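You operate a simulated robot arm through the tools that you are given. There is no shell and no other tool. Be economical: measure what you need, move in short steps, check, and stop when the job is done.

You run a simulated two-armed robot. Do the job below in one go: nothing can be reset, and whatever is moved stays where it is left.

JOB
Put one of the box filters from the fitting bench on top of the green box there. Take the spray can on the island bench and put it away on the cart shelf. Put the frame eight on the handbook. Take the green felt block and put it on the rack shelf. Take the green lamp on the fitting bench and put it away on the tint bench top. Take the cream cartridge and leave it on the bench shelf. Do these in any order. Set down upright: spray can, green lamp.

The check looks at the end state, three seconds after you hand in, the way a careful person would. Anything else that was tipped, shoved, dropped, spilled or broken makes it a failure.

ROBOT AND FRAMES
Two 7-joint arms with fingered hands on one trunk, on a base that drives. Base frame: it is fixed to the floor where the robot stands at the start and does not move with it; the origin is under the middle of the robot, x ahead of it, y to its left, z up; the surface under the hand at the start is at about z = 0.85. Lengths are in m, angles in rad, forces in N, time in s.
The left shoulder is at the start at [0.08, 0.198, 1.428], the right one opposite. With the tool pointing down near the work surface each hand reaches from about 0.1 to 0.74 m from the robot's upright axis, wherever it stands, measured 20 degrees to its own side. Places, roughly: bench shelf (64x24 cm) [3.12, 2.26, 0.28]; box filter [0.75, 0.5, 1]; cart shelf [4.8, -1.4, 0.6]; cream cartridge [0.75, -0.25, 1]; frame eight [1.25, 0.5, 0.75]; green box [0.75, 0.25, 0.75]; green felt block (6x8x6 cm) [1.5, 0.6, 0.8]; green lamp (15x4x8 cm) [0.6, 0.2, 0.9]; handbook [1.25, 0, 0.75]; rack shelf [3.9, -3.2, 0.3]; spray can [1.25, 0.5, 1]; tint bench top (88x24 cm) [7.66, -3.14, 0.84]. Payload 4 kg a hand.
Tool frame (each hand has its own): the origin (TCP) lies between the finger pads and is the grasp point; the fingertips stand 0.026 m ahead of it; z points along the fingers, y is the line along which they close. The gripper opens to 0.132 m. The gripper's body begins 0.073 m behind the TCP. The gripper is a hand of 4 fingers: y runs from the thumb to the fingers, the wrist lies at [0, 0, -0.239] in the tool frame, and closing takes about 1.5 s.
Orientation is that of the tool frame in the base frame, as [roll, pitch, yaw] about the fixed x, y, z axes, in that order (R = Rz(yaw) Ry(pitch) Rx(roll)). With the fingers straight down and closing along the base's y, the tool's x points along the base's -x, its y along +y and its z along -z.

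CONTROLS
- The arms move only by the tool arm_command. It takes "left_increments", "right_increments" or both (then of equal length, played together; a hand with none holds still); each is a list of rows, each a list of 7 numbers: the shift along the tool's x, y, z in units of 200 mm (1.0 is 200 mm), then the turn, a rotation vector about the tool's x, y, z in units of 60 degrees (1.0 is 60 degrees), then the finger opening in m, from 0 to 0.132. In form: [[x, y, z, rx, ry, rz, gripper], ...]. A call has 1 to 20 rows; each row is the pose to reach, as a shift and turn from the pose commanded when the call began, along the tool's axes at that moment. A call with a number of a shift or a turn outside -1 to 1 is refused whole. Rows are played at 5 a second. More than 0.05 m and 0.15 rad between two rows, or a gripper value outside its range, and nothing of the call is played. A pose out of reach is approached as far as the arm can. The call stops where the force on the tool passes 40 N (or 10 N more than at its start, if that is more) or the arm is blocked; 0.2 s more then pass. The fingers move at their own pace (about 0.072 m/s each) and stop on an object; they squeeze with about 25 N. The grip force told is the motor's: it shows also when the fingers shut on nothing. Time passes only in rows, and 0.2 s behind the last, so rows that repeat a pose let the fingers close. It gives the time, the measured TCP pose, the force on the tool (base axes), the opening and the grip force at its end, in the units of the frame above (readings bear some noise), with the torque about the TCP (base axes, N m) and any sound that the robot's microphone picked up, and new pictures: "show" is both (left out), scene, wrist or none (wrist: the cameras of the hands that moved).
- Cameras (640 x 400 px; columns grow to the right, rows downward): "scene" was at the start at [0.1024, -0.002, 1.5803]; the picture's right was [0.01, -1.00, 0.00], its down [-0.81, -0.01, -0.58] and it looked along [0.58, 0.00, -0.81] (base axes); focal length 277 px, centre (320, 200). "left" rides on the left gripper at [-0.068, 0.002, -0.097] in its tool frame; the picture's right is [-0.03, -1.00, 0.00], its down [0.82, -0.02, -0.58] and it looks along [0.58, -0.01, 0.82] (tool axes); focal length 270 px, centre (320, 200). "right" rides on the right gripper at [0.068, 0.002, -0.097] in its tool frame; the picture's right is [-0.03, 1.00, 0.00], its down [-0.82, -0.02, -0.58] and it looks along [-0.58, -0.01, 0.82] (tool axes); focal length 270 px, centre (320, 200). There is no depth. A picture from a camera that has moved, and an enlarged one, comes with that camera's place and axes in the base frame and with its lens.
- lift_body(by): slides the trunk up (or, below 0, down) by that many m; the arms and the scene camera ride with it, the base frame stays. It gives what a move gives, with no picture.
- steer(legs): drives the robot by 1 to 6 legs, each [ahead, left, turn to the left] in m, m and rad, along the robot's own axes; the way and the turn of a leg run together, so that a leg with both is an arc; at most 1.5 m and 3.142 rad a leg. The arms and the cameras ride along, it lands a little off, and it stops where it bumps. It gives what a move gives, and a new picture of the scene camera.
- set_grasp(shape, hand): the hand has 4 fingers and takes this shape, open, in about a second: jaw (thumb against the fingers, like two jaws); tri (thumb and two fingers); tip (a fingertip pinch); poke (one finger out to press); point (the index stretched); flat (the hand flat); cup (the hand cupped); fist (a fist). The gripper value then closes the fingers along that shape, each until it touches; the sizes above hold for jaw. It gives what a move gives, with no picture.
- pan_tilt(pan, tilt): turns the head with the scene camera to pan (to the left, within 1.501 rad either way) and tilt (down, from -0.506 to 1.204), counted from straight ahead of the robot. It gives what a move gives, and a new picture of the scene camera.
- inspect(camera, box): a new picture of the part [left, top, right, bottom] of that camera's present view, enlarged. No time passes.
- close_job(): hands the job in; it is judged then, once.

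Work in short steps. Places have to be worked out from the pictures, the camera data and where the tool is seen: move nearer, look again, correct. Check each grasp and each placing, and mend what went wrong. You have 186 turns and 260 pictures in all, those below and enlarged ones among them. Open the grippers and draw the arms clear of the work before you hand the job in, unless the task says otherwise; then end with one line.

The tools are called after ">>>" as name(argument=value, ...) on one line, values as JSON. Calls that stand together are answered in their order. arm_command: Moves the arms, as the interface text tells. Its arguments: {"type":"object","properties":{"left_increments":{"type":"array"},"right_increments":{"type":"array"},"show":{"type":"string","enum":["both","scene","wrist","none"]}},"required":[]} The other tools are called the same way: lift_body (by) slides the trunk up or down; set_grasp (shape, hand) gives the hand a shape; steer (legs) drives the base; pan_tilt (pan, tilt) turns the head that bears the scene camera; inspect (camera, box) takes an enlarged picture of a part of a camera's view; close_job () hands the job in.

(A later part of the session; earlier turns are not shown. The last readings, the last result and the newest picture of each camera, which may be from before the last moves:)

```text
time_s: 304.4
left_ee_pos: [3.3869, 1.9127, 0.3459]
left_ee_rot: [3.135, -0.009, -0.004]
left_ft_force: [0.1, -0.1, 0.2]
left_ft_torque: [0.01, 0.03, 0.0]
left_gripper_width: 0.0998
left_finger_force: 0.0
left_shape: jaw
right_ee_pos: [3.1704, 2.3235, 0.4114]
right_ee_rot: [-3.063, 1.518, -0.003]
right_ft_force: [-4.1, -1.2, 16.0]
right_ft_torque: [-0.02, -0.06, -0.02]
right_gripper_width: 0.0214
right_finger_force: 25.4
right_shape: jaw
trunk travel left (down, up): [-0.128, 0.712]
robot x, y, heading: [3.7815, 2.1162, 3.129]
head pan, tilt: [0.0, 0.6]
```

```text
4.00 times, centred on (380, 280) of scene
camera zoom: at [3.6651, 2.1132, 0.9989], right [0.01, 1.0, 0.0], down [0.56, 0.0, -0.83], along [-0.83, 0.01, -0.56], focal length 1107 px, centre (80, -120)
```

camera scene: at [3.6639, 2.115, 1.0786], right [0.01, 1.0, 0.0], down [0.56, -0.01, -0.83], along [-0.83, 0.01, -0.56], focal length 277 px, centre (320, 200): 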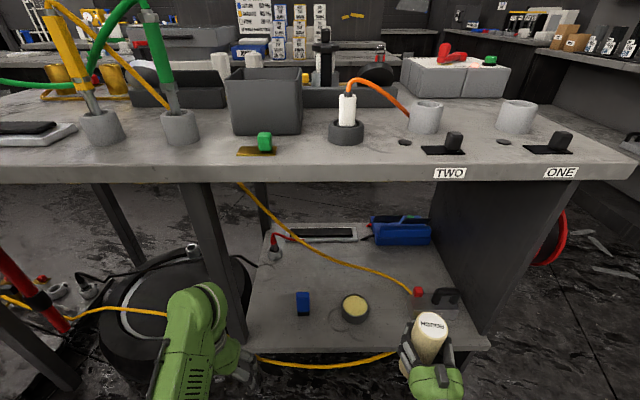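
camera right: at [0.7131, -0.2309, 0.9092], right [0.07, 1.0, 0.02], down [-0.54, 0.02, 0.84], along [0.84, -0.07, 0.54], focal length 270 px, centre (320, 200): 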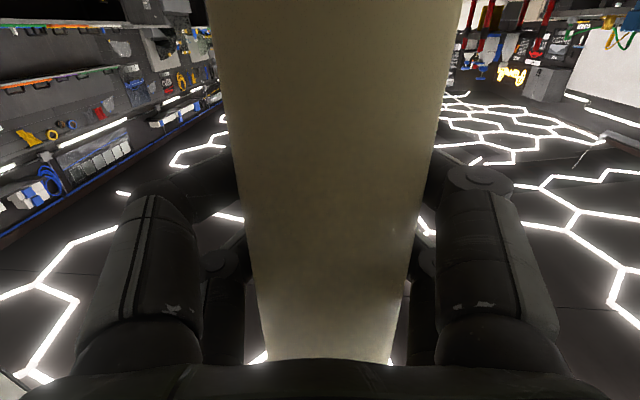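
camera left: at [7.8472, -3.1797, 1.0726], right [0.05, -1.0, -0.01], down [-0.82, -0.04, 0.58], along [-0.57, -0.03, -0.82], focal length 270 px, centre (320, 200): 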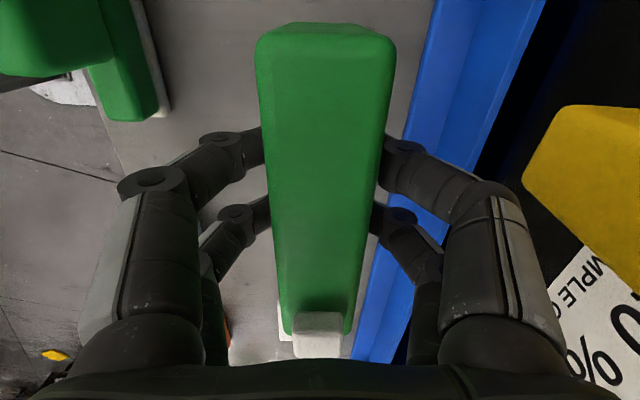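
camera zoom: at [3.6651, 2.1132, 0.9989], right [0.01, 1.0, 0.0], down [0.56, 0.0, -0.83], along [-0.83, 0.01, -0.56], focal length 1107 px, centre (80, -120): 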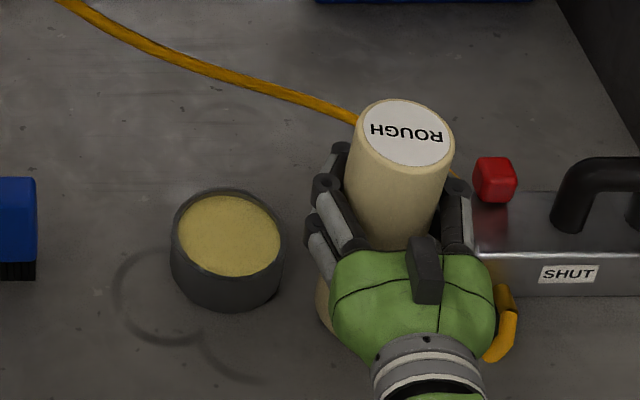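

Ease up a bit more to unload, then open the fingers slightly.

>>> lift_body(by=0.004)

>>> arm_command(right_increments=[[0, 0, 0, 0, 0, 0, 0.04], [0, 0, 0, 0, 0, 0, 0.055], [0, 0, 0, 0, 0, 0, 0.075], [0, 0, 0, 0, 0, 0, 0.085], [0, 0, 0, 0, 0, 0, 0.085]], show="wrist")

>>> inspect(camera="scene", box=[300, 230, 460, 330])

```text
time_s: 304.9
left_ee_pos: [3.3871, 1.9122, 0.3497]
left_ee_rot: [3.136, -0.01, -0.006]
left_ft_force: [0.3, -0.3, 0.1]
left_ft_torque: [0.01, -0.03, -0.03]
left_gripper_width: 0.1003
left_finger_force: 0.0
left_shape: jaw
right_ee_pos: [3.1702, 2.3248, 0.4112]
right_ee_rot: [-3.085, 1.512, -0.024]
right_ft_force: [-2.1, -1.0, 5.4]
right_ft_torque: [0.0, -0.03, 0.0]
right_gripper_width: 0.021
right_finger_force: 25.5
right_shape: jaw
trunk travel left (down, up): [-0.132, 0.708]
robot x, y, heading: [3.7827, 2.1111, 3.131]
head pan, tilt: [0.0, 0.6]
```

```text
time_s: 306.1
left_ee_pos: [3.3861, 1.9132, 0.3503]
left_ee_rot: [3.136, -0.011, -0.001]
left_ft_force: [0.2, -0.1, 0.1]
left_ft_torque: [0.01, 0.01, -0.01]
left_gripper_width: 0.1
left_finger_force: 0.0
left_shape: jaw
right_ee_pos: [3.1685, 2.3236, 0.4143]
right_ee_rot: [-3.083, 1.516, -0.019]
right_ft_force: [0.7, 0.5, 0.0]
right_ft_torque: [0.0, 0.01, -0.03]
right_gripper_width: 0.085
right_finger_force: 0.1
right_shape: jaw
trunk travel left (down, up): [-0.132, 0.708]
robot x, y, heading: [3.7814, 2.1128, 3.127]
head pan, tilt: [0.0, 0.6]
camera right: at [3.2701, 2.3143, 0.3513], right [-0.08, -1.0, 0.02], down [0.53, -0.02, 0.85], along [-0.84, 0.08, 0.53], focal length 270 px, centre (320, 200)
```

right: 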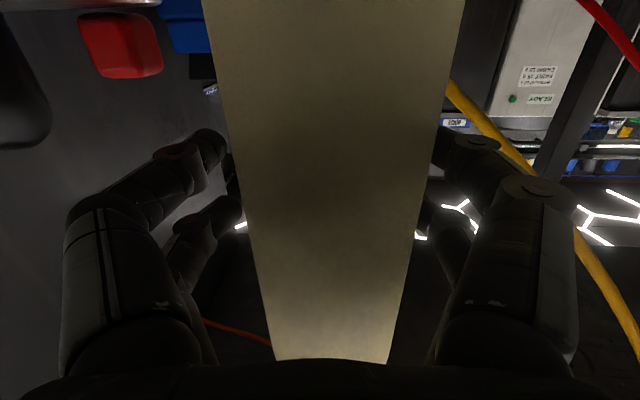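

```text
4.00 times, centred on (380, 280) of scene
camera zoom: at [3.6637, 2.1139, 1.0026], right [0.01, 1.0, 0.0], down [0.56, -0.01, -0.83], along [-0.82, 0.01, -0.56], focal length 1107 px, centre (80, -120)
```

zoom: 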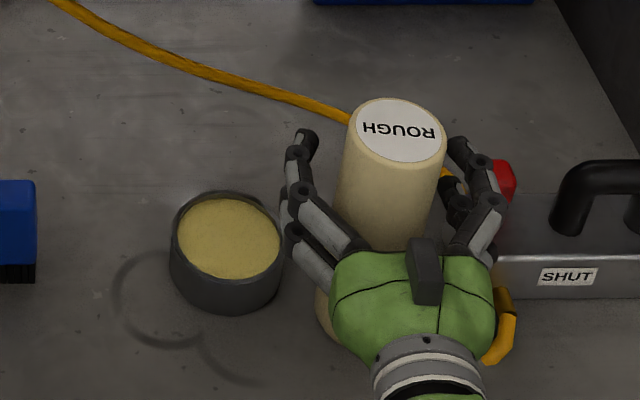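

Cartridge stands free. Withdraw straight back.

>>> arm_command(right_increments=[[0, 0, -0.15, 0, 0, 0, 0.085], [0, 0, -0.35, 0, 0, 0, 0.085], [0, 0, -0.55, 0, 0, 0, 0.085], [0, 0, -0.75, 0, 0, 0, 0.085]], show="scene")

>>> inspect(camera="scene", box=[300, 200, 460, 300])

```text
time_s: 307.1
left_ee_pos: [3.3877, 1.9127, 0.3492]
left_ee_rot: [3.136, -0.011, -0.003]
left_ft_force: [-0.9, -0.4, -0.3]
left_ft_torque: [0.03, 0.01, 0.0]
left_gripper_width: 0.0999
left_finger_force: 0.1
left_shape: jaw
right_ee_pos: [3.3199, 2.3133, 0.4239]
right_ee_rot: [-3.073, 1.517, -0.007]
right_ft_force: [0.5, 0.6, -0.6]
right_ft_torque: [-0.02, -0.04, -0.03]
right_gripper_width: 0.0847
right_finger_force: 0.2
right_shape: jaw
trunk travel left (down, up): [-0.132, 0.708]
robot x, y, heading: [3.7835, 2.1113, 3.129]
head pan, tilt: [0.0, 0.6]
camera scene: at [3.6638, 2.1139, 1.0026], right [0.01, 1.0, 0.0], down [0.56, -0.01, -0.83], along [-0.83, 0.01, -0.56], focal length 277 px, centre (320, 200)
```

scene: 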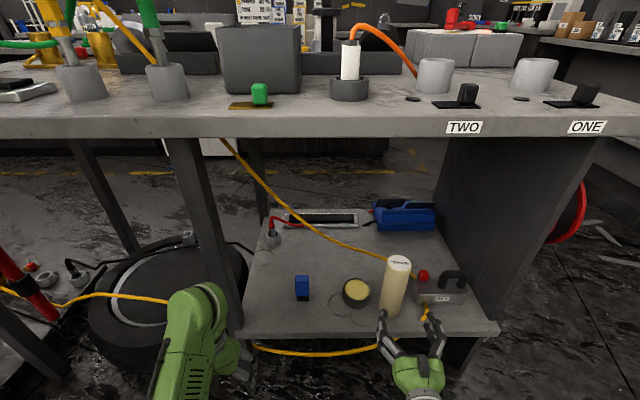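

```text
4.00 times, centred on (380, 250) of scene
camera zoom: at [3.6638, 2.1139, 1.0026], right [0.01, 1.0, 0.0], down [0.56, -0.01, -0.83], along [-0.83, 0.01, -0.56], focal length 1107 px, centre (80, 0)
```

zoom: 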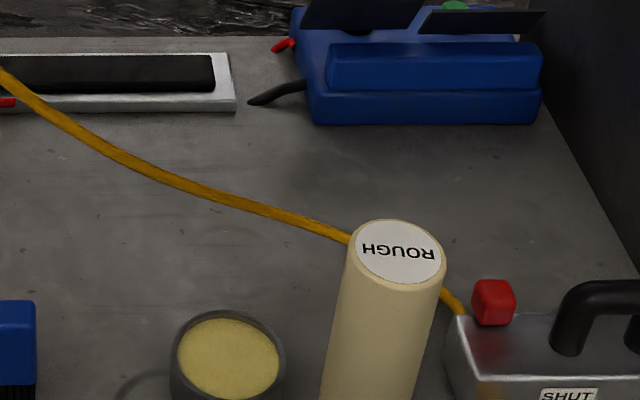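

Cartridge stands upright on the bench shelf. Back off, raise the trunk, and retrace the way to the island's far side.

>>> steer(legs=[[-0.28, 0, 0]])

>>> lift_body(by=0.4)

>>> lift_body(by=0.29)

>>> steer(legs=[[0, 0, -1.561], [0.88, 0, 0], [0, 1.0, 0], [0, 0.9, 0]])

```text
time_s: 309.1
left_ee_pos: [3.6637, 1.9121, 0.3495]
left_ee_rot: [3.136, -0.012, -0.01]
left_ft_force: [0.1, 0.5, -0.7]
left_ft_torque: [-0.03, -0.06, -0.01]
left_gripper_width: 0.1001
left_finger_force: 0.0
left_shape: jaw
right_ee_pos: [3.5994, 2.3127, 0.4235]
right_ee_rot: [-3.08, 1.515, -0.024]
right_ft_force: [-0.4, -0.2, -0.4]
right_ft_torque: [-0.02, 0.0, 0.0]
right_gripper_width: 0.0844
right_finger_force: 0.0
right_shape: jaw
trunk travel left (down, up): [-0.132, 0.708]
robot x, y, heading: [4.0603, 2.1124, 3.123]
head pan, tilt: [0.0, 0.6]
camera scene: at [3.9424, 2.1111, 1.0027], right [0.02, 1.0, 0.0], down [0.56, -0.01, -0.83], along [-0.83, 0.01, -0.56], focal length 277 px, centre (320, 200)
```

scene: 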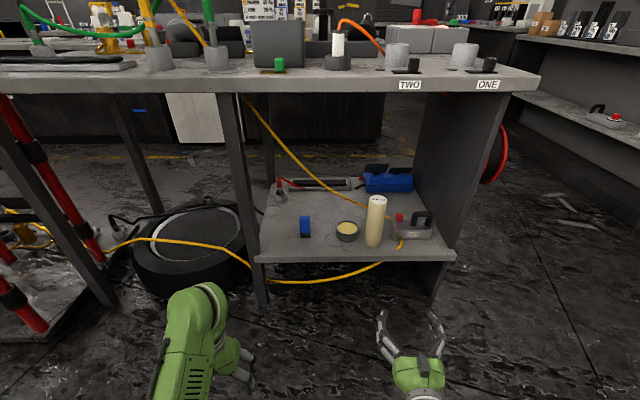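

```text
time_s: 312.9
left_ee_pos: [3.6641, 1.9119, 0.7501]
left_ee_rot: [3.135, -0.011, -0.007]
left_ft_force: [-0.5, 0.0, -0.3]
left_ft_torque: [0.0, -0.01, 0.0]
left_gripper_width: 0.0999
left_finger_force: 0.0
left_shape: jaw
right_ee_pos: [3.5984, 2.3126, 0.8227]
right_ee_rot: [-3.081, 1.516, -0.023]
right_ft_force: [0.3, 0.2, 0.4]
right_ft_torque: [0.01, 0.03, -0.01]
right_gripper_width: 0.0848
right_finger_force: 0.0
right_shape: jaw
trunk travel left (down, up): [-0.532, 0.308]
robot x, y, heading: [4.0596, 2.1105, 3.129]
head pan, tilt: [0.0, 0.6]
```

```text
time_s: 315.9
left_ee_pos: [3.6631, 1.9122, 1.0402]
left_ee_rot: [3.136, -0.011, -0.007]
left_ft_force: [0.4, -0.1, 0.0]
left_ft_torque: [-0.02, 0.0, -0.03]
left_gripper_width: 0.0997
left_finger_force: 0.1
left_shape: jaw
right_ee_pos: [3.5991, 2.313, 1.1133]
right_ee_rot: [-3.082, 1.514, -0.022]
right_ft_force: [0.0, 0.5, -0.1]
right_ft_torque: [0.02, -0.02, 0.0]
right_gripper_width: 0.0847
right_finger_force: 0.1
right_shape: jaw
trunk travel left (down, up): [-0.822, 0.018]
robot x, y, heading: [4.0571, 2.1094, 3.126]
head pan, tilt: [0.0, 0.6]
```

```text
time_s: 333.3
left_ee_pos: [2.0309, 3.4261, 1.04]
left_ee_rot: [3.137, -0.011, -1.586]
left_ft_force: [-0.3, 0.0, -0.2]
left_ft_torque: [0.02, 0.04, 0.03]
left_gripper_width: 0.0999
left_finger_force: 0.0
left_shape: jaw
right_ee_pos: [2.4322, 3.4897, 1.1139]
right_ee_rot: [-3.101, 1.515, -1.621]
right_ft_force: [0.4, -0.2, -1.0]
right_ft_torque: [-0.01, -0.01, 0.02]
right_gripper_width: 0.0845
right_finger_force: 0.2
right_shape: jaw
trunk travel left (down, up): [-0.822, 0.018]
robot x, y, heading: [2.2292, 3.0285, 1.551]
head pan, tilt: [0.0, 0.6]
camera scene: at [2.2309, 3.144, 1.6926], right [1.0, -0.02, 0.0], down [-0.01, -0.56, -0.83], along [0.02, 0.82, -0.56], focal length 277 px, centre (320, 200)
```

scene: 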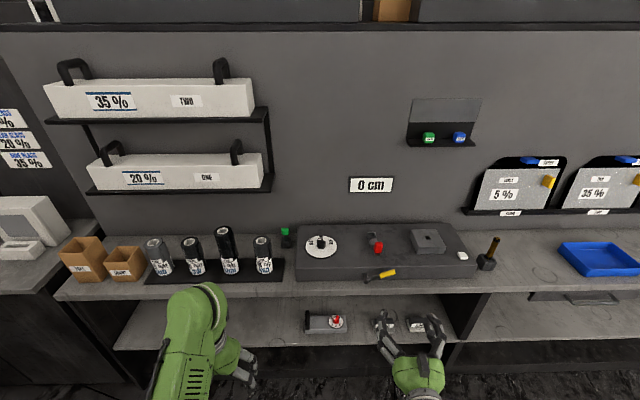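

Drive backward down the aisle, then turn to face the island.

>>> steer(legs=[[0, 0.06, 0.02], [-1.4, 0, 0], [-1.25, 0, 0], [0, 0, 1.571]])

>>> pan_tilt(pan=0.0, tilt=0.75)

```text
time_s: 350.8
left_ee_pos: [1.7741, 0.1241, 1.0402]
left_ee_rot: [3.136, -0.01, 0.027]
left_ft_force: [-0.4, 0.6, 0.2]
left_ft_torque: [0.0, 0.0, -0.04]
left_gripper_width: 0.0997
left_finger_force: 0.1
left_shape: jaw
right_ee_pos: [1.6954, 0.5213, 1.1143]
right_ee_rot: [-3.083, 1.515, 0.01]
right_ft_force: [0.4, -0.9, -0.6]
right_ft_torque: [0.01, 0.01, 0.01]
right_gripper_width: 0.0848
right_finger_force: 0.1
right_shape: jaw
trunk travel left (down, up): [-0.822, 0.018]
robot x, y, heading: [2.1658, 0.3339, -3.123]
head pan, tilt: [0.0, 0.6]
camera scene: at [2.0461, 0.3325, 1.6926], right [-0.02, 1.0, 0.0], down [0.56, 0.01, -0.83], along [-0.82, -0.02, -0.56], focal length 277 px, centre (320, 200)
```

scene: 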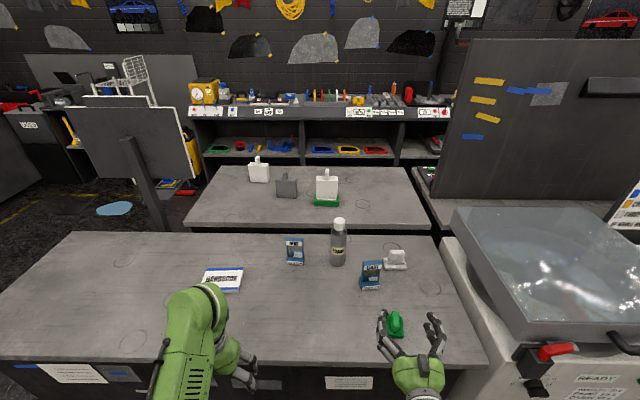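

```text
time_s: 351.5
left_ee_pos: [1.7752, 0.1238, 1.0404]
left_ee_rot: [3.136, -0.011, 0.026]
left_ft_force: [-0.2, 0.4, 0.6]
left_ft_torque: [0.0, -0.03, 0.02]
left_gripper_width: 0.0999
left_finger_force: 0.1
left_shape: jaw
right_ee_pos: [1.696, 0.5215, 1.1147]
right_ee_rot: [-3.08, 1.517, 0.017]
right_ft_force: [-1.0, -0.6, -0.8]
right_ft_torque: [0.0, -0.04, -0.04]
right_gripper_width: 0.0845
right_finger_force: 0.1
right_shape: jaw
trunk travel left (down, up): [-0.822, 0.018]
robot x, y, heading: [2.1623, 0.3359, -3.121]
head pan, tilt: [0.0, 0.75]
camera scene: at [2.0516, 0.3324, 1.6798], right [-0.02, 1.0, 0.0], down [0.68, 0.01, -0.73], along [-0.73, -0.01, -0.68], focal length 277 px, centre (320, 200)
```

scene: 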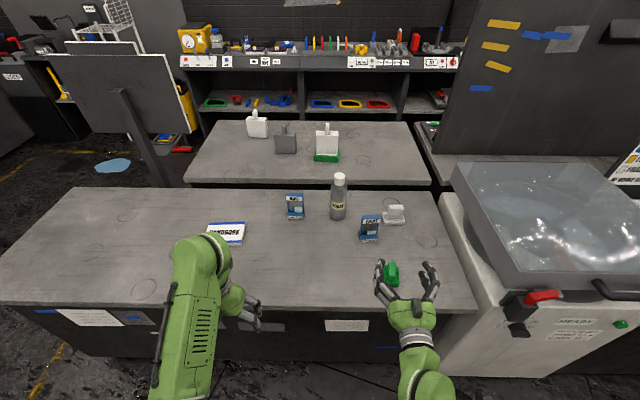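

Filter still stands well. Turn the right hand back to pointing down.

>>> arm_command(right_increments=[[0, 0, 0, 0, 0.14, 0, 0.1], [0, 0, 0, 0, 0.28, 0, 0.1], [0, 0, 0, 0, 0.42, 0, 0.1], [0, 0, 0, 0, 0.56, 0, 0.1], [0, 0, 0, 0, 0.7, 0, 0.1], [0, 0, 0, 0, 0.84, 0, 0.1], [0, 0, 0, 0, 0.96, 0, 0.1]], show="none")

>>> arm_command(right_increments=[[0, 0, 0, 0, 0.14, 0, 0.1], [0, 0, 0, 0, 0.28, 0, 0.1], [0, 0, 0, 0, 0.42, 0, 0.1], [0, 0, 0, 0, 0.5, 0, 0.1]], show="none")

>>> steer(legs=[[0.28, 0, -0.02]])

```text
time_s: 353.1
left_ee_pos: [1.7753, 0.1237, 1.0392]
left_ee_rot: [3.137, -0.013, 0.027]
left_ft_force: [0.7, 0.1, 0.1]
left_ft_torque: [-0.01, -0.01, -0.01]
left_gripper_width: 0.1
left_finger_force: 0.1
left_shape: jaw
right_ee_pos: [1.6942, 0.5212, 1.1122]
right_ee_rot: [-3.137, 0.508, -0.045]
right_ft_force: [0.2, -0.3, 0.1]
right_ft_torque: [-0.02, 0.03, -0.02]
right_gripper_width: 0.0999
right_finger_force: 0.0
right_shape: jaw
trunk travel left (down, up): [-0.822, 0.018]
robot x, y, heading: [2.1656, 0.3358, -3.123]
head pan, tilt: [0.0, 0.75]
```

```text
time_s: 354.1
left_ee_pos: [1.7756, 0.1226, 1.0397]
left_ee_rot: [3.136, -0.01, 0.026]
left_ft_force: [-0.3, -1.5, 0.1]
left_ft_torque: [0.03, 0.0, 0.02]
left_gripper_width: 0.0999
left_finger_force: 0.1
left_shape: jaw
right_ee_pos: [1.6927, 0.5224, 1.1107]
right_ee_rot: [-3.138, -0.012, -0.049]
right_ft_force: [0.1, 0.8, 0.3]
right_ft_torque: [-0.01, -0.02, 0.0]
right_gripper_width: 0.0997
right_finger_force: 0.1
right_shape: jaw
right hand out of reach, approached as far as the arm can: row 4
trunk travel left (down, up): [-0.822, 0.018]
robot x, y, heading: [2.1614, 0.3371, -3.125]
head pan, tilt: [0.0, 0.75]
```

```text
time_s: 356.0
left_ee_pos: [1.4951, 0.1269, 1.0425]
left_ee_rot: [3.137, -0.007, 0.009]
left_ft_force: [-0.7, -0.1, 0.6]
left_ft_torque: [0.01, 0.01, -0.01]
left_gripper_width: 0.0999
left_finger_force: 0.1
left_shape: jaw
right_ee_pos: [1.4207, 0.5262, 1.1097]
right_ee_rot: [-3.138, -0.007, -0.066]
right_ft_force: [0.3, 0.3, 0.1]
right_ft_torque: [-0.01, 0.02, 0.01]
right_gripper_width: 0.0999
right_finger_force: 0.1
right_shape: jaw
trunk travel left (down, up): [-0.822, 0.018]
robot x, y, heading: [1.8869, 0.3322, -3.141]
head pan, tilt: [0.0, 0.75]
camera scene: at [1.7777, 0.331, 1.6801], right [0.0, 1.0, 0.0], down [0.68, 0.0, -0.73], along [-0.73, 0.0, -0.68], focal length 277 px, centre (320, 200)
```

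scene: 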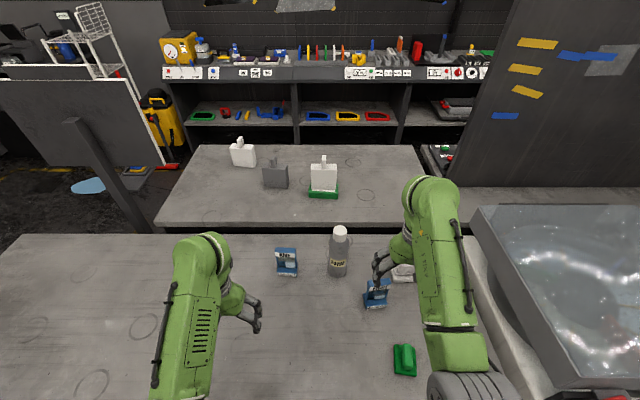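

Zoom on the island items for measurement.

>>> inspect(camera="scene", box=[260, 215, 440, 385])

>>> inspect(camera="right", box=[0, 0, 640, 400])

```text
2.35 times, centred on (350, 300) of scene
camera zoom: at [1.7777, 0.331, 1.6801], right [0.0, 1.0, 0.0], down [0.68, 0.0, -0.73], along [-0.73, 0.0, -0.68], focal length 651 px, centre (249, -35)
```

zoom: 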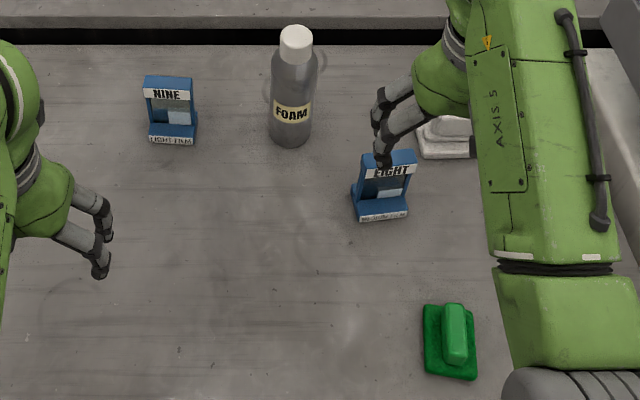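

```text
1.00 times, centred on (320, 200) of right (not enlarged: the box is as wide or as high as the picture)
camera zoom: at [1.4891, 0.5193, 1.2079], right [-0.09, -1.0, 0.0], down [-0.82, 0.07, 0.57], along [-0.57, 0.05, -0.82], focal length 270 px, centre (320, 200)
```

zoom: 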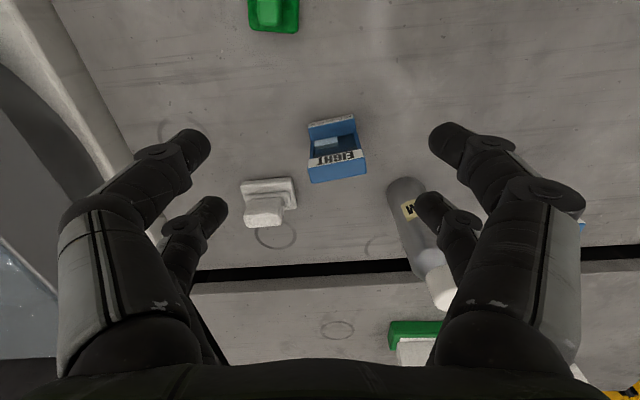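

Island top is about z=0.80 (by comparing both views). Frame EIGHT: panel at (1.32,0.513), top ≈0.905, ~7 cm wide along y. Move the right hand above it.

>>> arm_command(right_increments=[[-0.2, 0.04, 0.1, 0, 0, -0.03, 0.105], [-0.4, 0.08, 0.2, 0, 0, -0.063, 0.105], [-0.578, 0.103, 0.3, 0, 0, -0.063, 0.105], [-0.578, 0.103, 0.3, 0, 0, -0.063, 0.105]], show="wrist")

```text
time_s: 357.0
left_ee_pos: [1.4935, 0.1267, 1.0408]
left_ee_rot: [3.137, -0.01, 0.01]
left_ft_force: [-0.4, -0.1, 0.1]
left_ft_torque: [-0.04, 0.0, 0.02]
left_gripper_width: 0.0998
left_finger_force: 0.0
left_shape: jaw
right_ee_pos: [1.3008, 0.5116, 1.0472]
right_ee_rot: [-3.138, -0.012, 0.002]
right_ft_force: [0.4, 0.4, 0.1]
right_ft_torque: [-0.03, -0.02, 0.02]
right_gripper_width: 0.1048
right_finger_force: 0.0
right_shape: jaw
trunk travel left (down, up): [-0.822, 0.018]
robot x, y, heading: [1.8844, 0.3322, -3.142]
head pan, tilt: [0.0, 0.75]
camera right: at [1.3686, 0.5095, 1.145], right [-0.02, -1.0, 0.0], down [-0.82, 0.02, 0.57], along [-0.57, 0.02, -0.82], focal length 270 px, centre (320, 200)
```

right: 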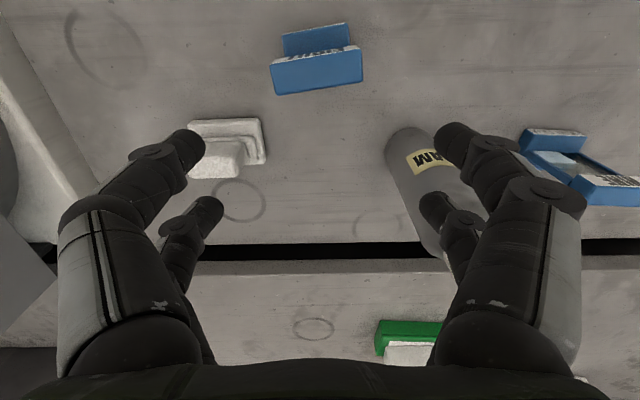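

Fine-adjust (yaw 0.12, +7 mm) and descend to z≈0.87, then close.

>>> arm_command(right_increments=[[0.035, -0.007, 0.2, 0, 0, -0.06, 0.105], [0.035, -0.007, 0.4, 0, 0, -0.115, 0.105], [0.035, -0.007, 0.6, 0, 0, -0.115, 0.105], [0.035, -0.007, 0.78, 0, 0, -0.115, 0.105], [0.035, -0.007, 0.885, 0, 0, -0.115, 0.105], [0.035, -0.007, 0.885, 0, 0, -0.115, 0.105]], show="wrist")

>>> inspect(camera="scene", box=[320, 220, 440, 310])

```text
time_s: 358.4
left_ee_pos: [1.4928, 0.1274, 1.0409]
left_ee_rot: [3.136, -0.01, 0.01]
left_ft_force: [0.0, 0.2, -0.1]
left_ft_torque: [0.02, 0.0, 0.03]
left_gripper_width: 0.0997
left_finger_force: 0.1
left_shape: jaw
right_ee_pos: [1.3092, 0.5141, 0.8716]
right_ee_rot: [-3.139, -0.01, 0.122]
right_ft_force: [-0.2, -0.1, 0.2]
right_ft_torque: [0.01, 0.03, -0.02]
right_gripper_width: 0.1047
right_finger_force: 0.1
right_shape: jaw
trunk travel left (down, up): [-0.822, 0.018]
robot x, y, heading: [1.8865, 0.3321, -3.138]
head pan, tilt: [0.0, 0.75]
camera right: at [1.378, 0.5192, 0.9694], right [0.1, -1.0, 0.0], down [-0.82, -0.08, 0.57], along [-0.57, -0.05, -0.82], focal length 270 px, centre (320, 200)
```

right: 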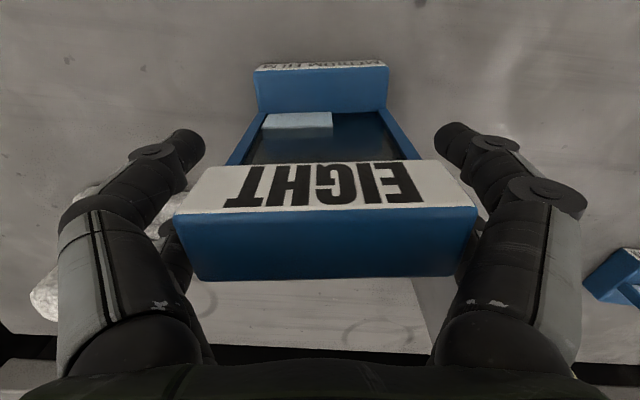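

```text
4.44 times, centred on (380, 265) of scene
camera zoom: at [1.773, 0.331, 1.6797], right [0.0, 1.0, 0.0], down [0.68, 0.0, -0.73], along [-0.73, 0.0, -0.68], focal length 1230 px, centre (53, -89)
```

zoom: 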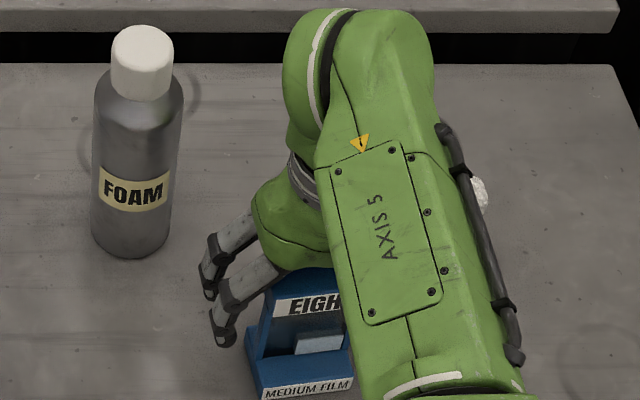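

The frame lies between the fingers. Close.

>>> arm_command(right_increments=[[0.02, 0, 0, 0, 0, 0, 0.08], [0.02, 0, 0, 0, 0, 0, 0.04], [0.02, 0, 0, 0, 0, 0, 0.0], [0.02, 0, 0, 0, 0, 0, 0.0], [0.02, 0, 0, 0, 0, 0, 0.0], [0.02, 0, 0, 0, 0, 0, 0.0]], show="wrist")

```text
time_s: 359.8
left_ee_pos: [1.4934, 0.1264, 1.0398]
left_ee_rot: [3.136, -0.01, 0.011]
left_ft_force: [-0.2, 0.6, 0.9]
left_ft_torque: [-0.02, -0.02, -0.05]
left_gripper_width: 0.1002
left_finger_force: 0.0
left_shape: jaw
right_ee_pos: [1.3134, 0.5157, 0.8722]
right_ee_rot: [-3.14, -0.013, 0.123]
right_ft_force: [0.2, -1.3, 0.8]
right_ft_torque: [0.06, 0.04, -0.01]
right_gripper_width: 0.0369
right_finger_force: 25.0
right_shape: jaw
trunk travel left (down, up): [-0.822, 0.018]
robot x, y, heading: [1.8845, 0.3338, -3.134]
head pan, tilt: [0.0, 0.75]
camera right: at [1.3823, 0.5205, 0.9693], right [0.1, -1.0, 0.0], down [-0.82, -0.08, 0.57], along [-0.57, -0.05, -0.82], focal length 270 px, centre (320, 200)
```

right: 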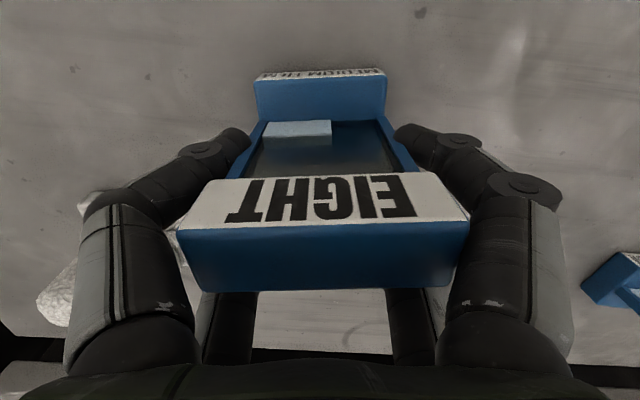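

Held. Lift and check.

>>> arm_command(right_increments=[[0, 0, -0.15, 0, 0, 0, 0], [0, 0, -0.35, 0, 0, 0, 0], [0, 0, -0.55, 0, 0, 0, 0], [0, 0, -0.75, 0, 0, 0, 0], [0.1, 0, -0.85, 0, 0, 0, 0]], show="wrist")

>>> steer(legs=[[0, 0.56, 0]])

>>> pan_tilt(pan=-0.3, tilt=1.0)

```text
time_s: 361.0
left_ee_pos: [1.4946, 0.1279, 1.0403]
left_ee_rot: [3.137, -0.01, 0.01]
left_ft_force: [-0.4, -0.2, -0.2]
left_ft_torque: [0.02, -0.01, -0.05]
left_gripper_width: 0.1
left_finger_force: 0.1
left_shape: jaw
right_ee_pos: [1.3321, 0.5197, 1.0436]
right_ee_rot: [3.141, -0.011, 0.122]
right_ft_force: [0.2, 0.2, -2.9]
right_ft_torque: [-0.01, 0.08, -0.02]
right_gripper_width: 0.037
right_finger_force: 25.3
right_shape: jaw
trunk travel left (down, up): [-0.822, 0.018]
robot x, y, heading: [1.8871, 0.3339, -3.139]
head pan, tilt: [0.0, 0.75]
camera right: at [1.4008, 0.5247, 1.1397], right [0.1, -1.0, 0.0], down [-0.82, -0.08, 0.57], along [-0.57, -0.05, -0.82], focal length 270 px, centre (320, 200)
```

right: 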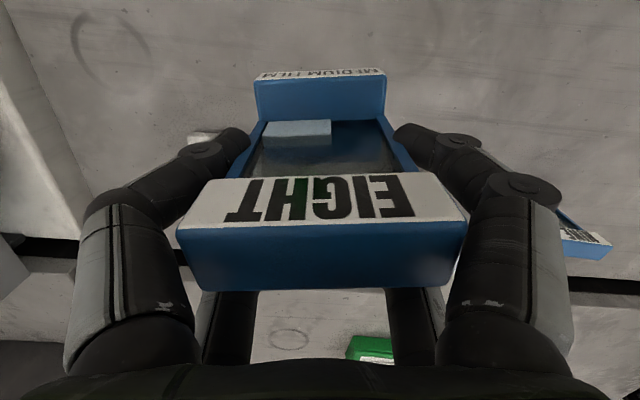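

```text
time_s: 364.2
left_ee_pos: [1.4921, -0.4249, 1.04]
left_ee_rot: [3.134, -0.01, 0.007]
left_ft_force: [-0.9, 0.7, 0.5]
left_ft_torque: [-0.01, -0.02, -0.01]
left_gripper_width: 0.0999
left_finger_force: 0.2
left_shape: jaw
right_ee_pos: [1.3326, -0.0315, 1.0412]
right_ee_rot: [3.141, -0.014, 0.119]
right_ft_force: [0.1, 0.4, -3.7]
right_ft_torque: [-0.02, 0.06, 0.02]
right_gripper_width: 0.0368
right_finger_force: 24.7
right_shape: jaw
trunk travel left (down, up): [-0.822, 0.018]
robot x, y, heading: [1.8878, -0.2185, -3.14]
head pan, tilt: [0.0, 0.75]
camera scene: at [1.7732, -0.2202, 1.6797], right [0.0, 1.0, 0.0], down [0.68, 0.0, -0.73], along [-0.73, 0.0, -0.68], focal length 277 px, centre (320, 200)
```

scene: 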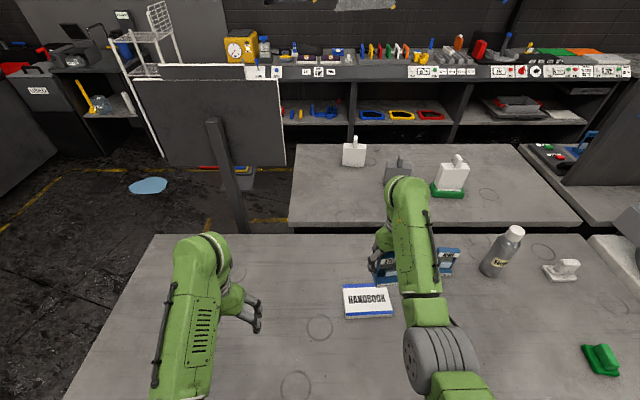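

```text
time_s: 365.0
left_ee_pos: [1.4927, -0.4265, 1.0402]
left_ee_rot: [3.137, -0.009, 0.006]
left_ft_force: [0.3, -0.8, 0.6]
left_ft_torque: [-0.01, -0.04, 0.01]
left_gripper_width: 0.0999
left_finger_force: 0.0
left_shape: jaw
right_ee_pos: [1.3322, -0.0326, 1.0402]
right_ee_rot: [-3.141, -0.014, 0.118]
right_ft_force: [-0.4, 0.6, -3.4]
right_ft_torque: [0.01, 0.06, -0.01]
right_gripper_width: 0.0368
right_finger_force: 25.1
right_shape: jaw
trunk travel left (down, up): [-0.822, 0.018]
robot x, y, heading: [1.8888, -0.22, -3.143]
head pan, tilt: [-0.3, 1.0]
camera scene: at [1.7896, -0.2027, 1.6606], right [0.29, 0.96, 0.0], down [0.8, -0.25, -0.54], along [-0.52, 0.16, -0.84], focal length 277 px, centre (320, 200)
```

scene: 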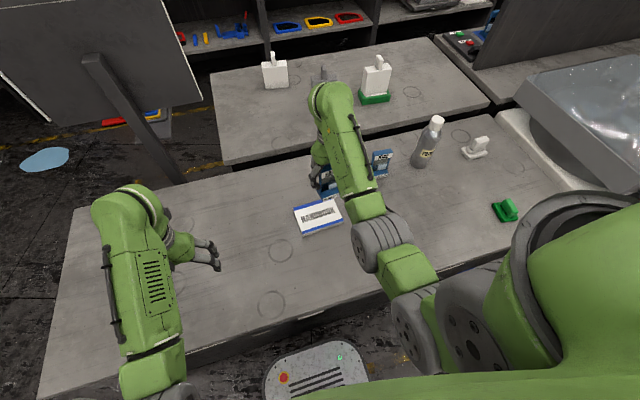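

>>> inspect(camera="scene", box=[270, 150, 410, 260])

>>> inspect(camera="right", box=[0, 0, 640, 400])

```text
3.64 times, centred on (340, 205) of scene
camera zoom: at [1.7896, -0.2027, 1.6606], right [0.29, 0.96, 0.0], down [0.8, -0.25, -0.54], along [-0.52, 0.16, -0.84], focal length 1006 px, centre (247, 182)
```

zoom: 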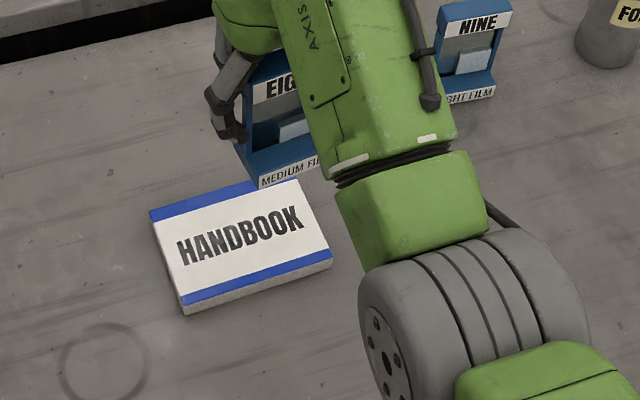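

```text
1.00 times, centred on (320, 200) of right (not enlarged: the box is as wide or as high as the picture)
camera zoom: at [1.4009, -0.0285, 1.1389], right [0.09, -1.0, 0.0], down [-0.82, -0.08, 0.57], along [-0.57, -0.05, -0.82], focal length 270 px, centre (320, 200)
```

zoom: 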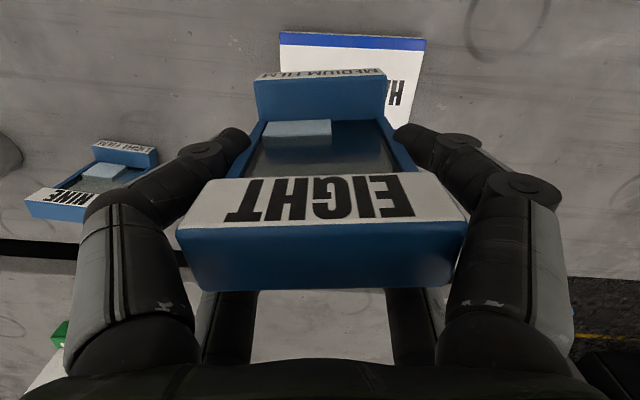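

Handbook: x 1.284–1.385, y −0.142–0.004, top ≈0.828. Move over its centre and lower most of the way.

>>> arm_command(right_increments=[[-0.083, 0.158, 0.1, 0, 0, 0, 0], [-0.083, 0.158, 0.3, 0, 0, 0, 0], [-0.083, 0.158, 0.48, 0, 0, 0, 0], [-0.083, 0.158, 0.6, 0, 0, 0, 0], [-0.083, 0.158, 0.62, 0, 0, 0, 0]], show="wrist")

>>> inspect(camera="scene", box=[270, 150, 410, 260])

```text
time_s: 366.2
left_ee_pos: [1.4931, -0.4264, 1.0396]
left_ee_rot: [3.135, -0.011, 0.007]
left_ft_force: [0.6, -0.2, 0.3]
left_ft_torque: [-0.01, 0.0, 0.01]
left_gripper_width: 0.0998
left_finger_force: 0.0
left_shape: jaw
right_ee_pos: [1.321, -0.0675, 0.916]
right_ee_rot: [-3.14, -0.013, 0.117]
right_ft_force: [0.1, 0.1, -3.5]
right_ft_torque: [0.0, 0.04, -0.01]
right_gripper_width: 0.0367
right_finger_force: 25.3
right_shape: jaw
trunk travel left (down, up): [-0.822, 0.018]
robot x, y, heading: [1.8873, -0.2244, -3.141]
head pan, tilt: [-0.3, 1.0]
camera right: at [1.3894, -0.0623, 1.014], right [0.09, -1.0, 0.0], down [-0.82, -0.08, 0.57], along [-0.57, -0.05, -0.82], focal length 270 px, centre (320, 200)
```

right: 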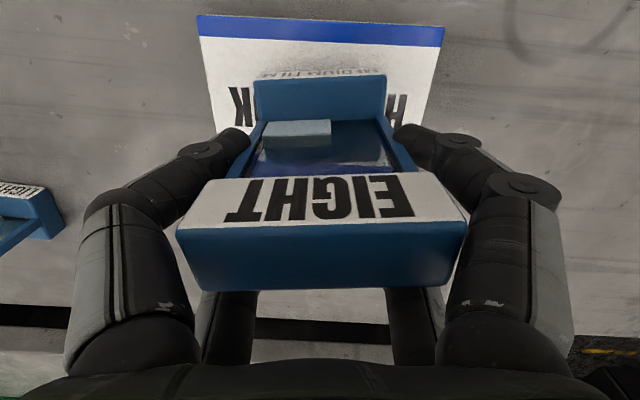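

```text
3.64 times, centred on (340, 205) of scene
camera zoom: at [1.7892, -0.203, 1.6605], right [0.3, 0.96, 0.0], down [0.8, -0.25, -0.54], along [-0.52, 0.16, -0.84], focal length 1006 px, centre (247, 182)
```

zoom: 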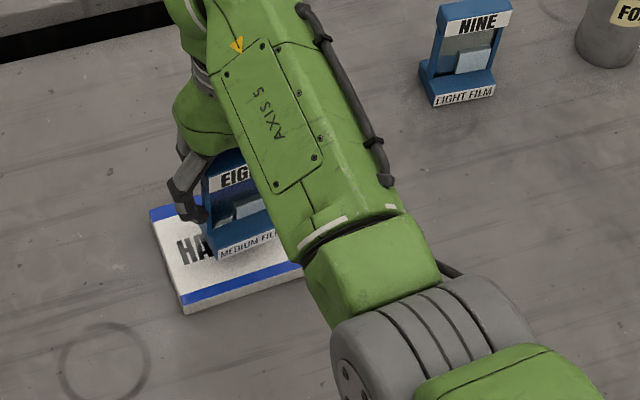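

Centred over the handbook. Lower slowly to contact.

>>> arm_command(right_increments=[[0, 0, 0.03, 0, 0, 0, 0], [0, 0, 0.05, 0, 0, 0, 0], [0, 0, 0.065, 0, 0, 0, 0], [0, 0, 0.075, 0, 0, 0, 0], [0, 0, 0.085, 0, 0, 0, 0]], show="none")

```text
time_s: 367.4
left_ee_pos: [1.4941, -0.4271, 1.0395]
left_ee_rot: [3.137, -0.01, 0.008]
left_ft_force: [-0.8, -0.3, -0.1]
left_ft_torque: [-0.02, 0.01, 0.01]
left_gripper_width: 0.1001
left_finger_force: 0.1
left_shape: jaw
right_ee_pos: [1.3212, -0.0674, 0.9004]
right_ee_rot: [-3.139, -0.012, 0.12]
right_ft_force: [-0.6, -0.1, -4.2]
right_ft_torque: [0.02, 0.08, 0.02]
right_gripper_width: 0.0367
right_finger_force: 24.9
right_shape: jaw
trunk travel left (down, up): [-0.822, 0.018]
robot x, y, heading: [1.888, -0.2204, -3.141]
head pan, tilt: [-0.3, 1.0]
```

>>> arm_command(right_increments=[[0, 0, 0.01, 0, 0, 0, 0], [0, 0, 0.02, 0, 0, 0, 0], [0, 0, 0.03, 0, 0, 0, 0]], show="none")

>>> inspect(camera="scene", box=[300, 180, 370, 240])

```text
time_s: 368.2
left_ee_pos: [1.4933, -0.4272, 1.0392]
left_ee_rot: [3.136, -0.012, 0.007]
left_ft_force: [-0.5, 0.1, 0.0]
left_ft_torque: [-0.02, 0.01, 0.04]
left_gripper_width: 0.0999
left_finger_force: 0.1
left_shape: jaw
right_ee_pos: [1.3228, -0.0661, 0.8951]
right_ee_rot: [3.141, -0.01, 0.119]
right_ft_force: [-0.4, 0.0, -2.1]
right_ft_torque: [-0.03, 0.09, 0.0]
right_gripper_width: 0.0364
right_finger_force: 24.5
right_shape: jaw
trunk travel left (down, up): [-0.822, 0.018]
robot x, y, heading: [1.8862, -0.2224, -3.139]
head pan, tilt: [-0.3, 1.0]
```

```text
6.67 times, centred on (335, 210) of scene
camera zoom: at [1.7898, -0.2027, 1.6606], right [0.3, 0.96, 0.0], down [0.8, -0.25, -0.54], along [-0.52, 0.16, -0.84], focal length 1844 px, centre (220, 133)
```

zoom: 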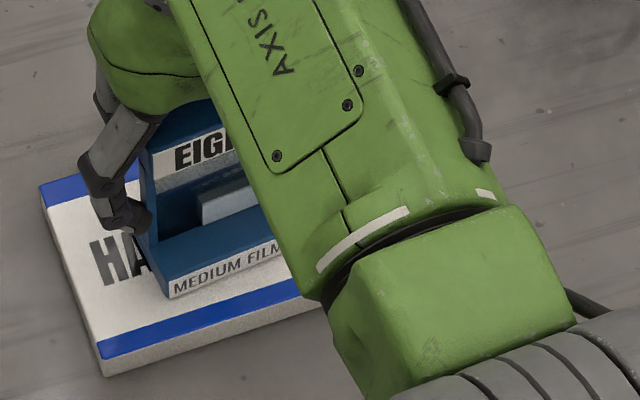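

Near contact; a few more mm.

>>> arm_command(right_increments=[[0, 0, 0.01, 0, 0, 0, 0], [0, 0, 0.02, 0, 0, 0, 0], [0, 0, 0.03, 0, 0, 0, 0]], show="none")

```text
time_s: 369.0
left_ee_pos: [1.4964, -0.4266, 1.0415]
left_ee_rot: [3.137, -0.009, 0.007]
left_ft_force: [0.6, -1.0, 0.4]
left_ft_torque: [0.01, 0.01, 0.01]
left_gripper_width: 0.0997
left_finger_force: 0.0
left_shape: jaw
right_ee_pos: [1.321, -0.0676, 0.8919]
right_ee_rot: [-3.138, -0.004, 0.117]
right_ft_force: [-0.4, 0.2, 21.4]
right_ft_torque: [0.12, -0.41, 0.06]
right_gripper_width: 0.0368
right_finger_force: 25.0
right_shape: jaw
trunk travel left (down, up): [-0.822, 0.018]
robot x, y, heading: [1.8872, -0.2215, -3.139]
head pan, tilt: [-0.3, 1.0]
```

Seated. Ease, release and rise.

>>> arm_command(right_increments=[[0, 0, -0.012, 0, 0, 0, 0], [0, 0, -0.012, 0, 0, 0, 0.105], [0, 0, -0.012, 0, 0, 0, 0.105], [0, 0, -0.012, 0, 0, 0, 0.105], [0, 0, -0.012, 0, 0, 0, 0.105], [0, 0, -0.2, 0, 0, 0, 0.105], [0, 0, -0.4, 0, 0, 0, 0.105], [0, 0, -0.6, 0, 0, 0, 0.105], [0, 0, -0.85, 0, 0, 0, 0.105]], show="wrist")

>>> inspect(camera="scene", box=[270, 150, 410, 260])

```text
time_s: 371.0
left_ee_pos: [1.4936, -0.4269, 1.0394]
left_ee_rot: [3.137, -0.01, 0.006]
left_ft_force: [0.8, -0.3, -0.2]
left_ft_torque: [0.01, -0.02, 0.01]
left_gripper_width: 0.1
left_finger_force: 0.0
left_shape: jaw
right_ee_pos: [1.3236, -0.0683, 1.059]
right_ee_rot: [-3.14, -0.012, 0.119]
right_ft_force: [0.1, -0.1, -0.5]
right_ft_torque: [-0.05, -0.03, -0.04]
right_gripper_width: 0.1045
right_finger_force: 0.1
right_shape: jaw
trunk travel left (down, up): [-0.822, 0.018]
robot x, y, heading: [1.8852, -0.2188, -3.141]
head pan, tilt: [-0.3, 1.0]
camera right: at [1.3917, -0.0625, 1.1568], right [0.09, -1.0, 0.0], down [-0.82, -0.08, 0.57], along [-0.57, -0.05, -0.82], focal length 270 px, centre (320, 200)
```

right: 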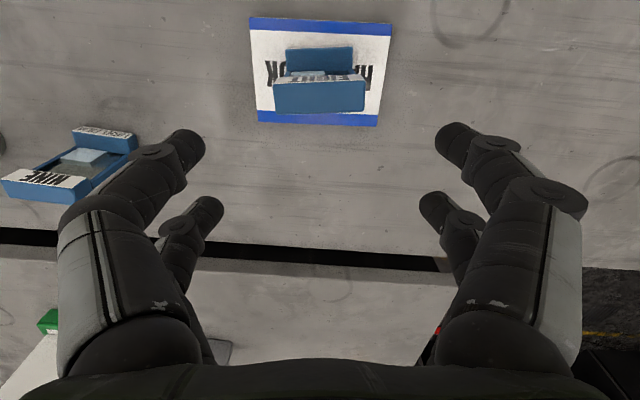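

```text
3.64 times, centred on (340, 205) of scene
camera zoom: at [1.7907, -0.2028, 1.6605], right [0.3, 0.96, 0.0], down [0.8, -0.25, -0.54], along [-0.52, 0.16, -0.84], focal length 1006 px, centre (247, 182)
```

zoom: 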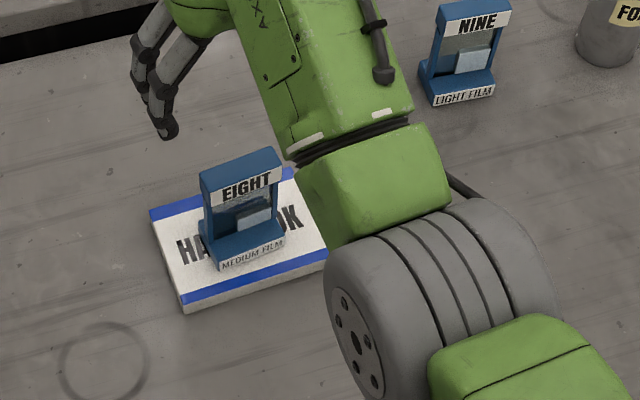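

Frame eight stands on the handbook. Now back 0.08 and move right 0.69 to face the felt block and the can.

>>> steer(legs=[[-0.08, 0, 0], [0, -0.69, 0]])

>>> pan_tilt(pan=0.0, tilt=0.95)

>>> inspect(camera="scene", box=[240, 170, 440, 310])

```text
time_s: 375.5
left_ee_pos: [1.5769, 0.2684, 1.0394]
left_ee_rot: [3.14, -0.009, -0.005]
left_ft_force: [0.0, 0.2, 0.1]
left_ft_torque: [-0.01, 0.0, 0.02]
left_gripper_width: 0.0999
left_finger_force: 0.0
left_shape: jaw
right_ee_pos: [1.4093, 0.6277, 1.0595]
right_ee_rot: [-3.138, -0.014, 0.106]
right_ft_force: [0.6, 0.8, -0.7]
right_ft_torque: [0.02, -0.04, -0.01]
right_gripper_width: 0.1046
right_finger_force: 0.1
right_shape: jaw
trunk travel left (down, up): [-0.822, 0.018]
robot x, y, heading: [1.9713, 0.4685, 3.129]
head pan, tilt: [-0.3, 1.0]
camera scene: at [1.8747, 0.4875, 1.6606], right [0.31, 0.95, 0.0], down [0.8, -0.26, -0.54], along [-0.51, 0.17, -0.84], focal length 277 px, centre (320, 200)
```

scene: 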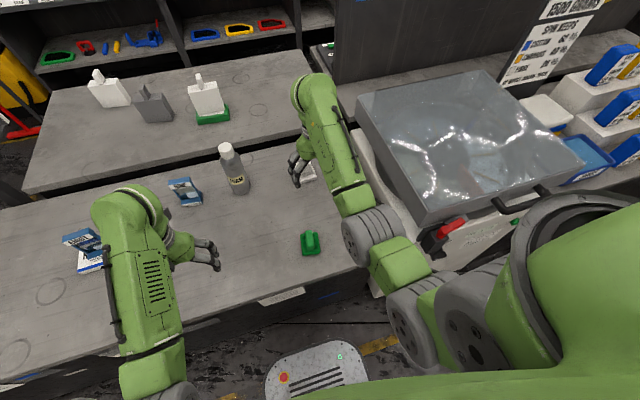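

```text
time_s: 376.3
left_ee_pos: [1.5755, 0.2693, 1.0398]
left_ee_rot: [3.137, -0.01, -0.004]
left_ft_force: [0.1, 0.7, 0.6]
left_ft_torque: [-0.02, 0.0, 0.0]
left_gripper_width: 0.1
left_finger_force: 0.2
left_shape: jaw
right_ee_pos: [1.4091, 0.6305, 1.0598]
right_ee_rot: [-3.139, -0.013, 0.106]
right_ft_force: [-0.3, 0.0, 0.0]
right_ft_torque: [-0.01, 0.0, 0.01]
right_gripper_width: 0.1049
right_finger_force: 0.1
right_shape: jaw
trunk travel left (down, up): [-0.822, 0.018]
robot x, y, heading: [1.9699, 0.4702, 3.13]
head pan, tilt: [0.0, 0.949]
camera scene: at [1.8685, 0.4694, 1.6642], right [0.01, 1.0, 0.0], down [0.81, -0.01, -0.58], along [-0.58, 0.01, -0.81], focal length 277 px, centre (320, 200)
```

scene: 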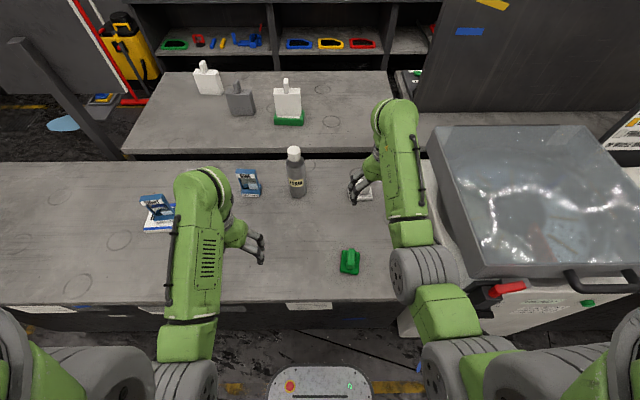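

```text
2.86 times, centred on (340, 240) of scene
camera zoom: at [1.8685, 0.4694, 1.6642], right [0.01, 1.0, 0.0], down [0.81, -0.01, -0.58], along [-0.58, 0.01, -0.81], focal length 790 px, centre (263, 86)
```

zoom: 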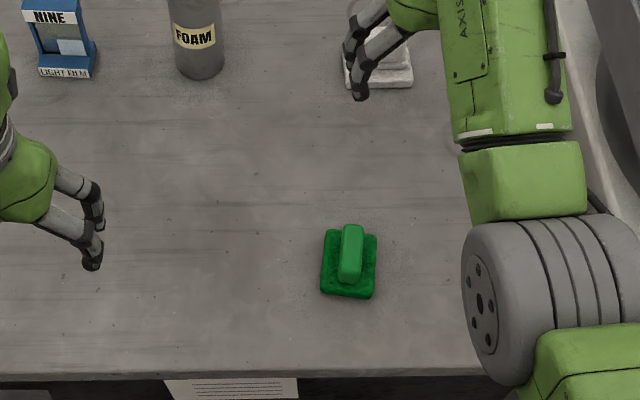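

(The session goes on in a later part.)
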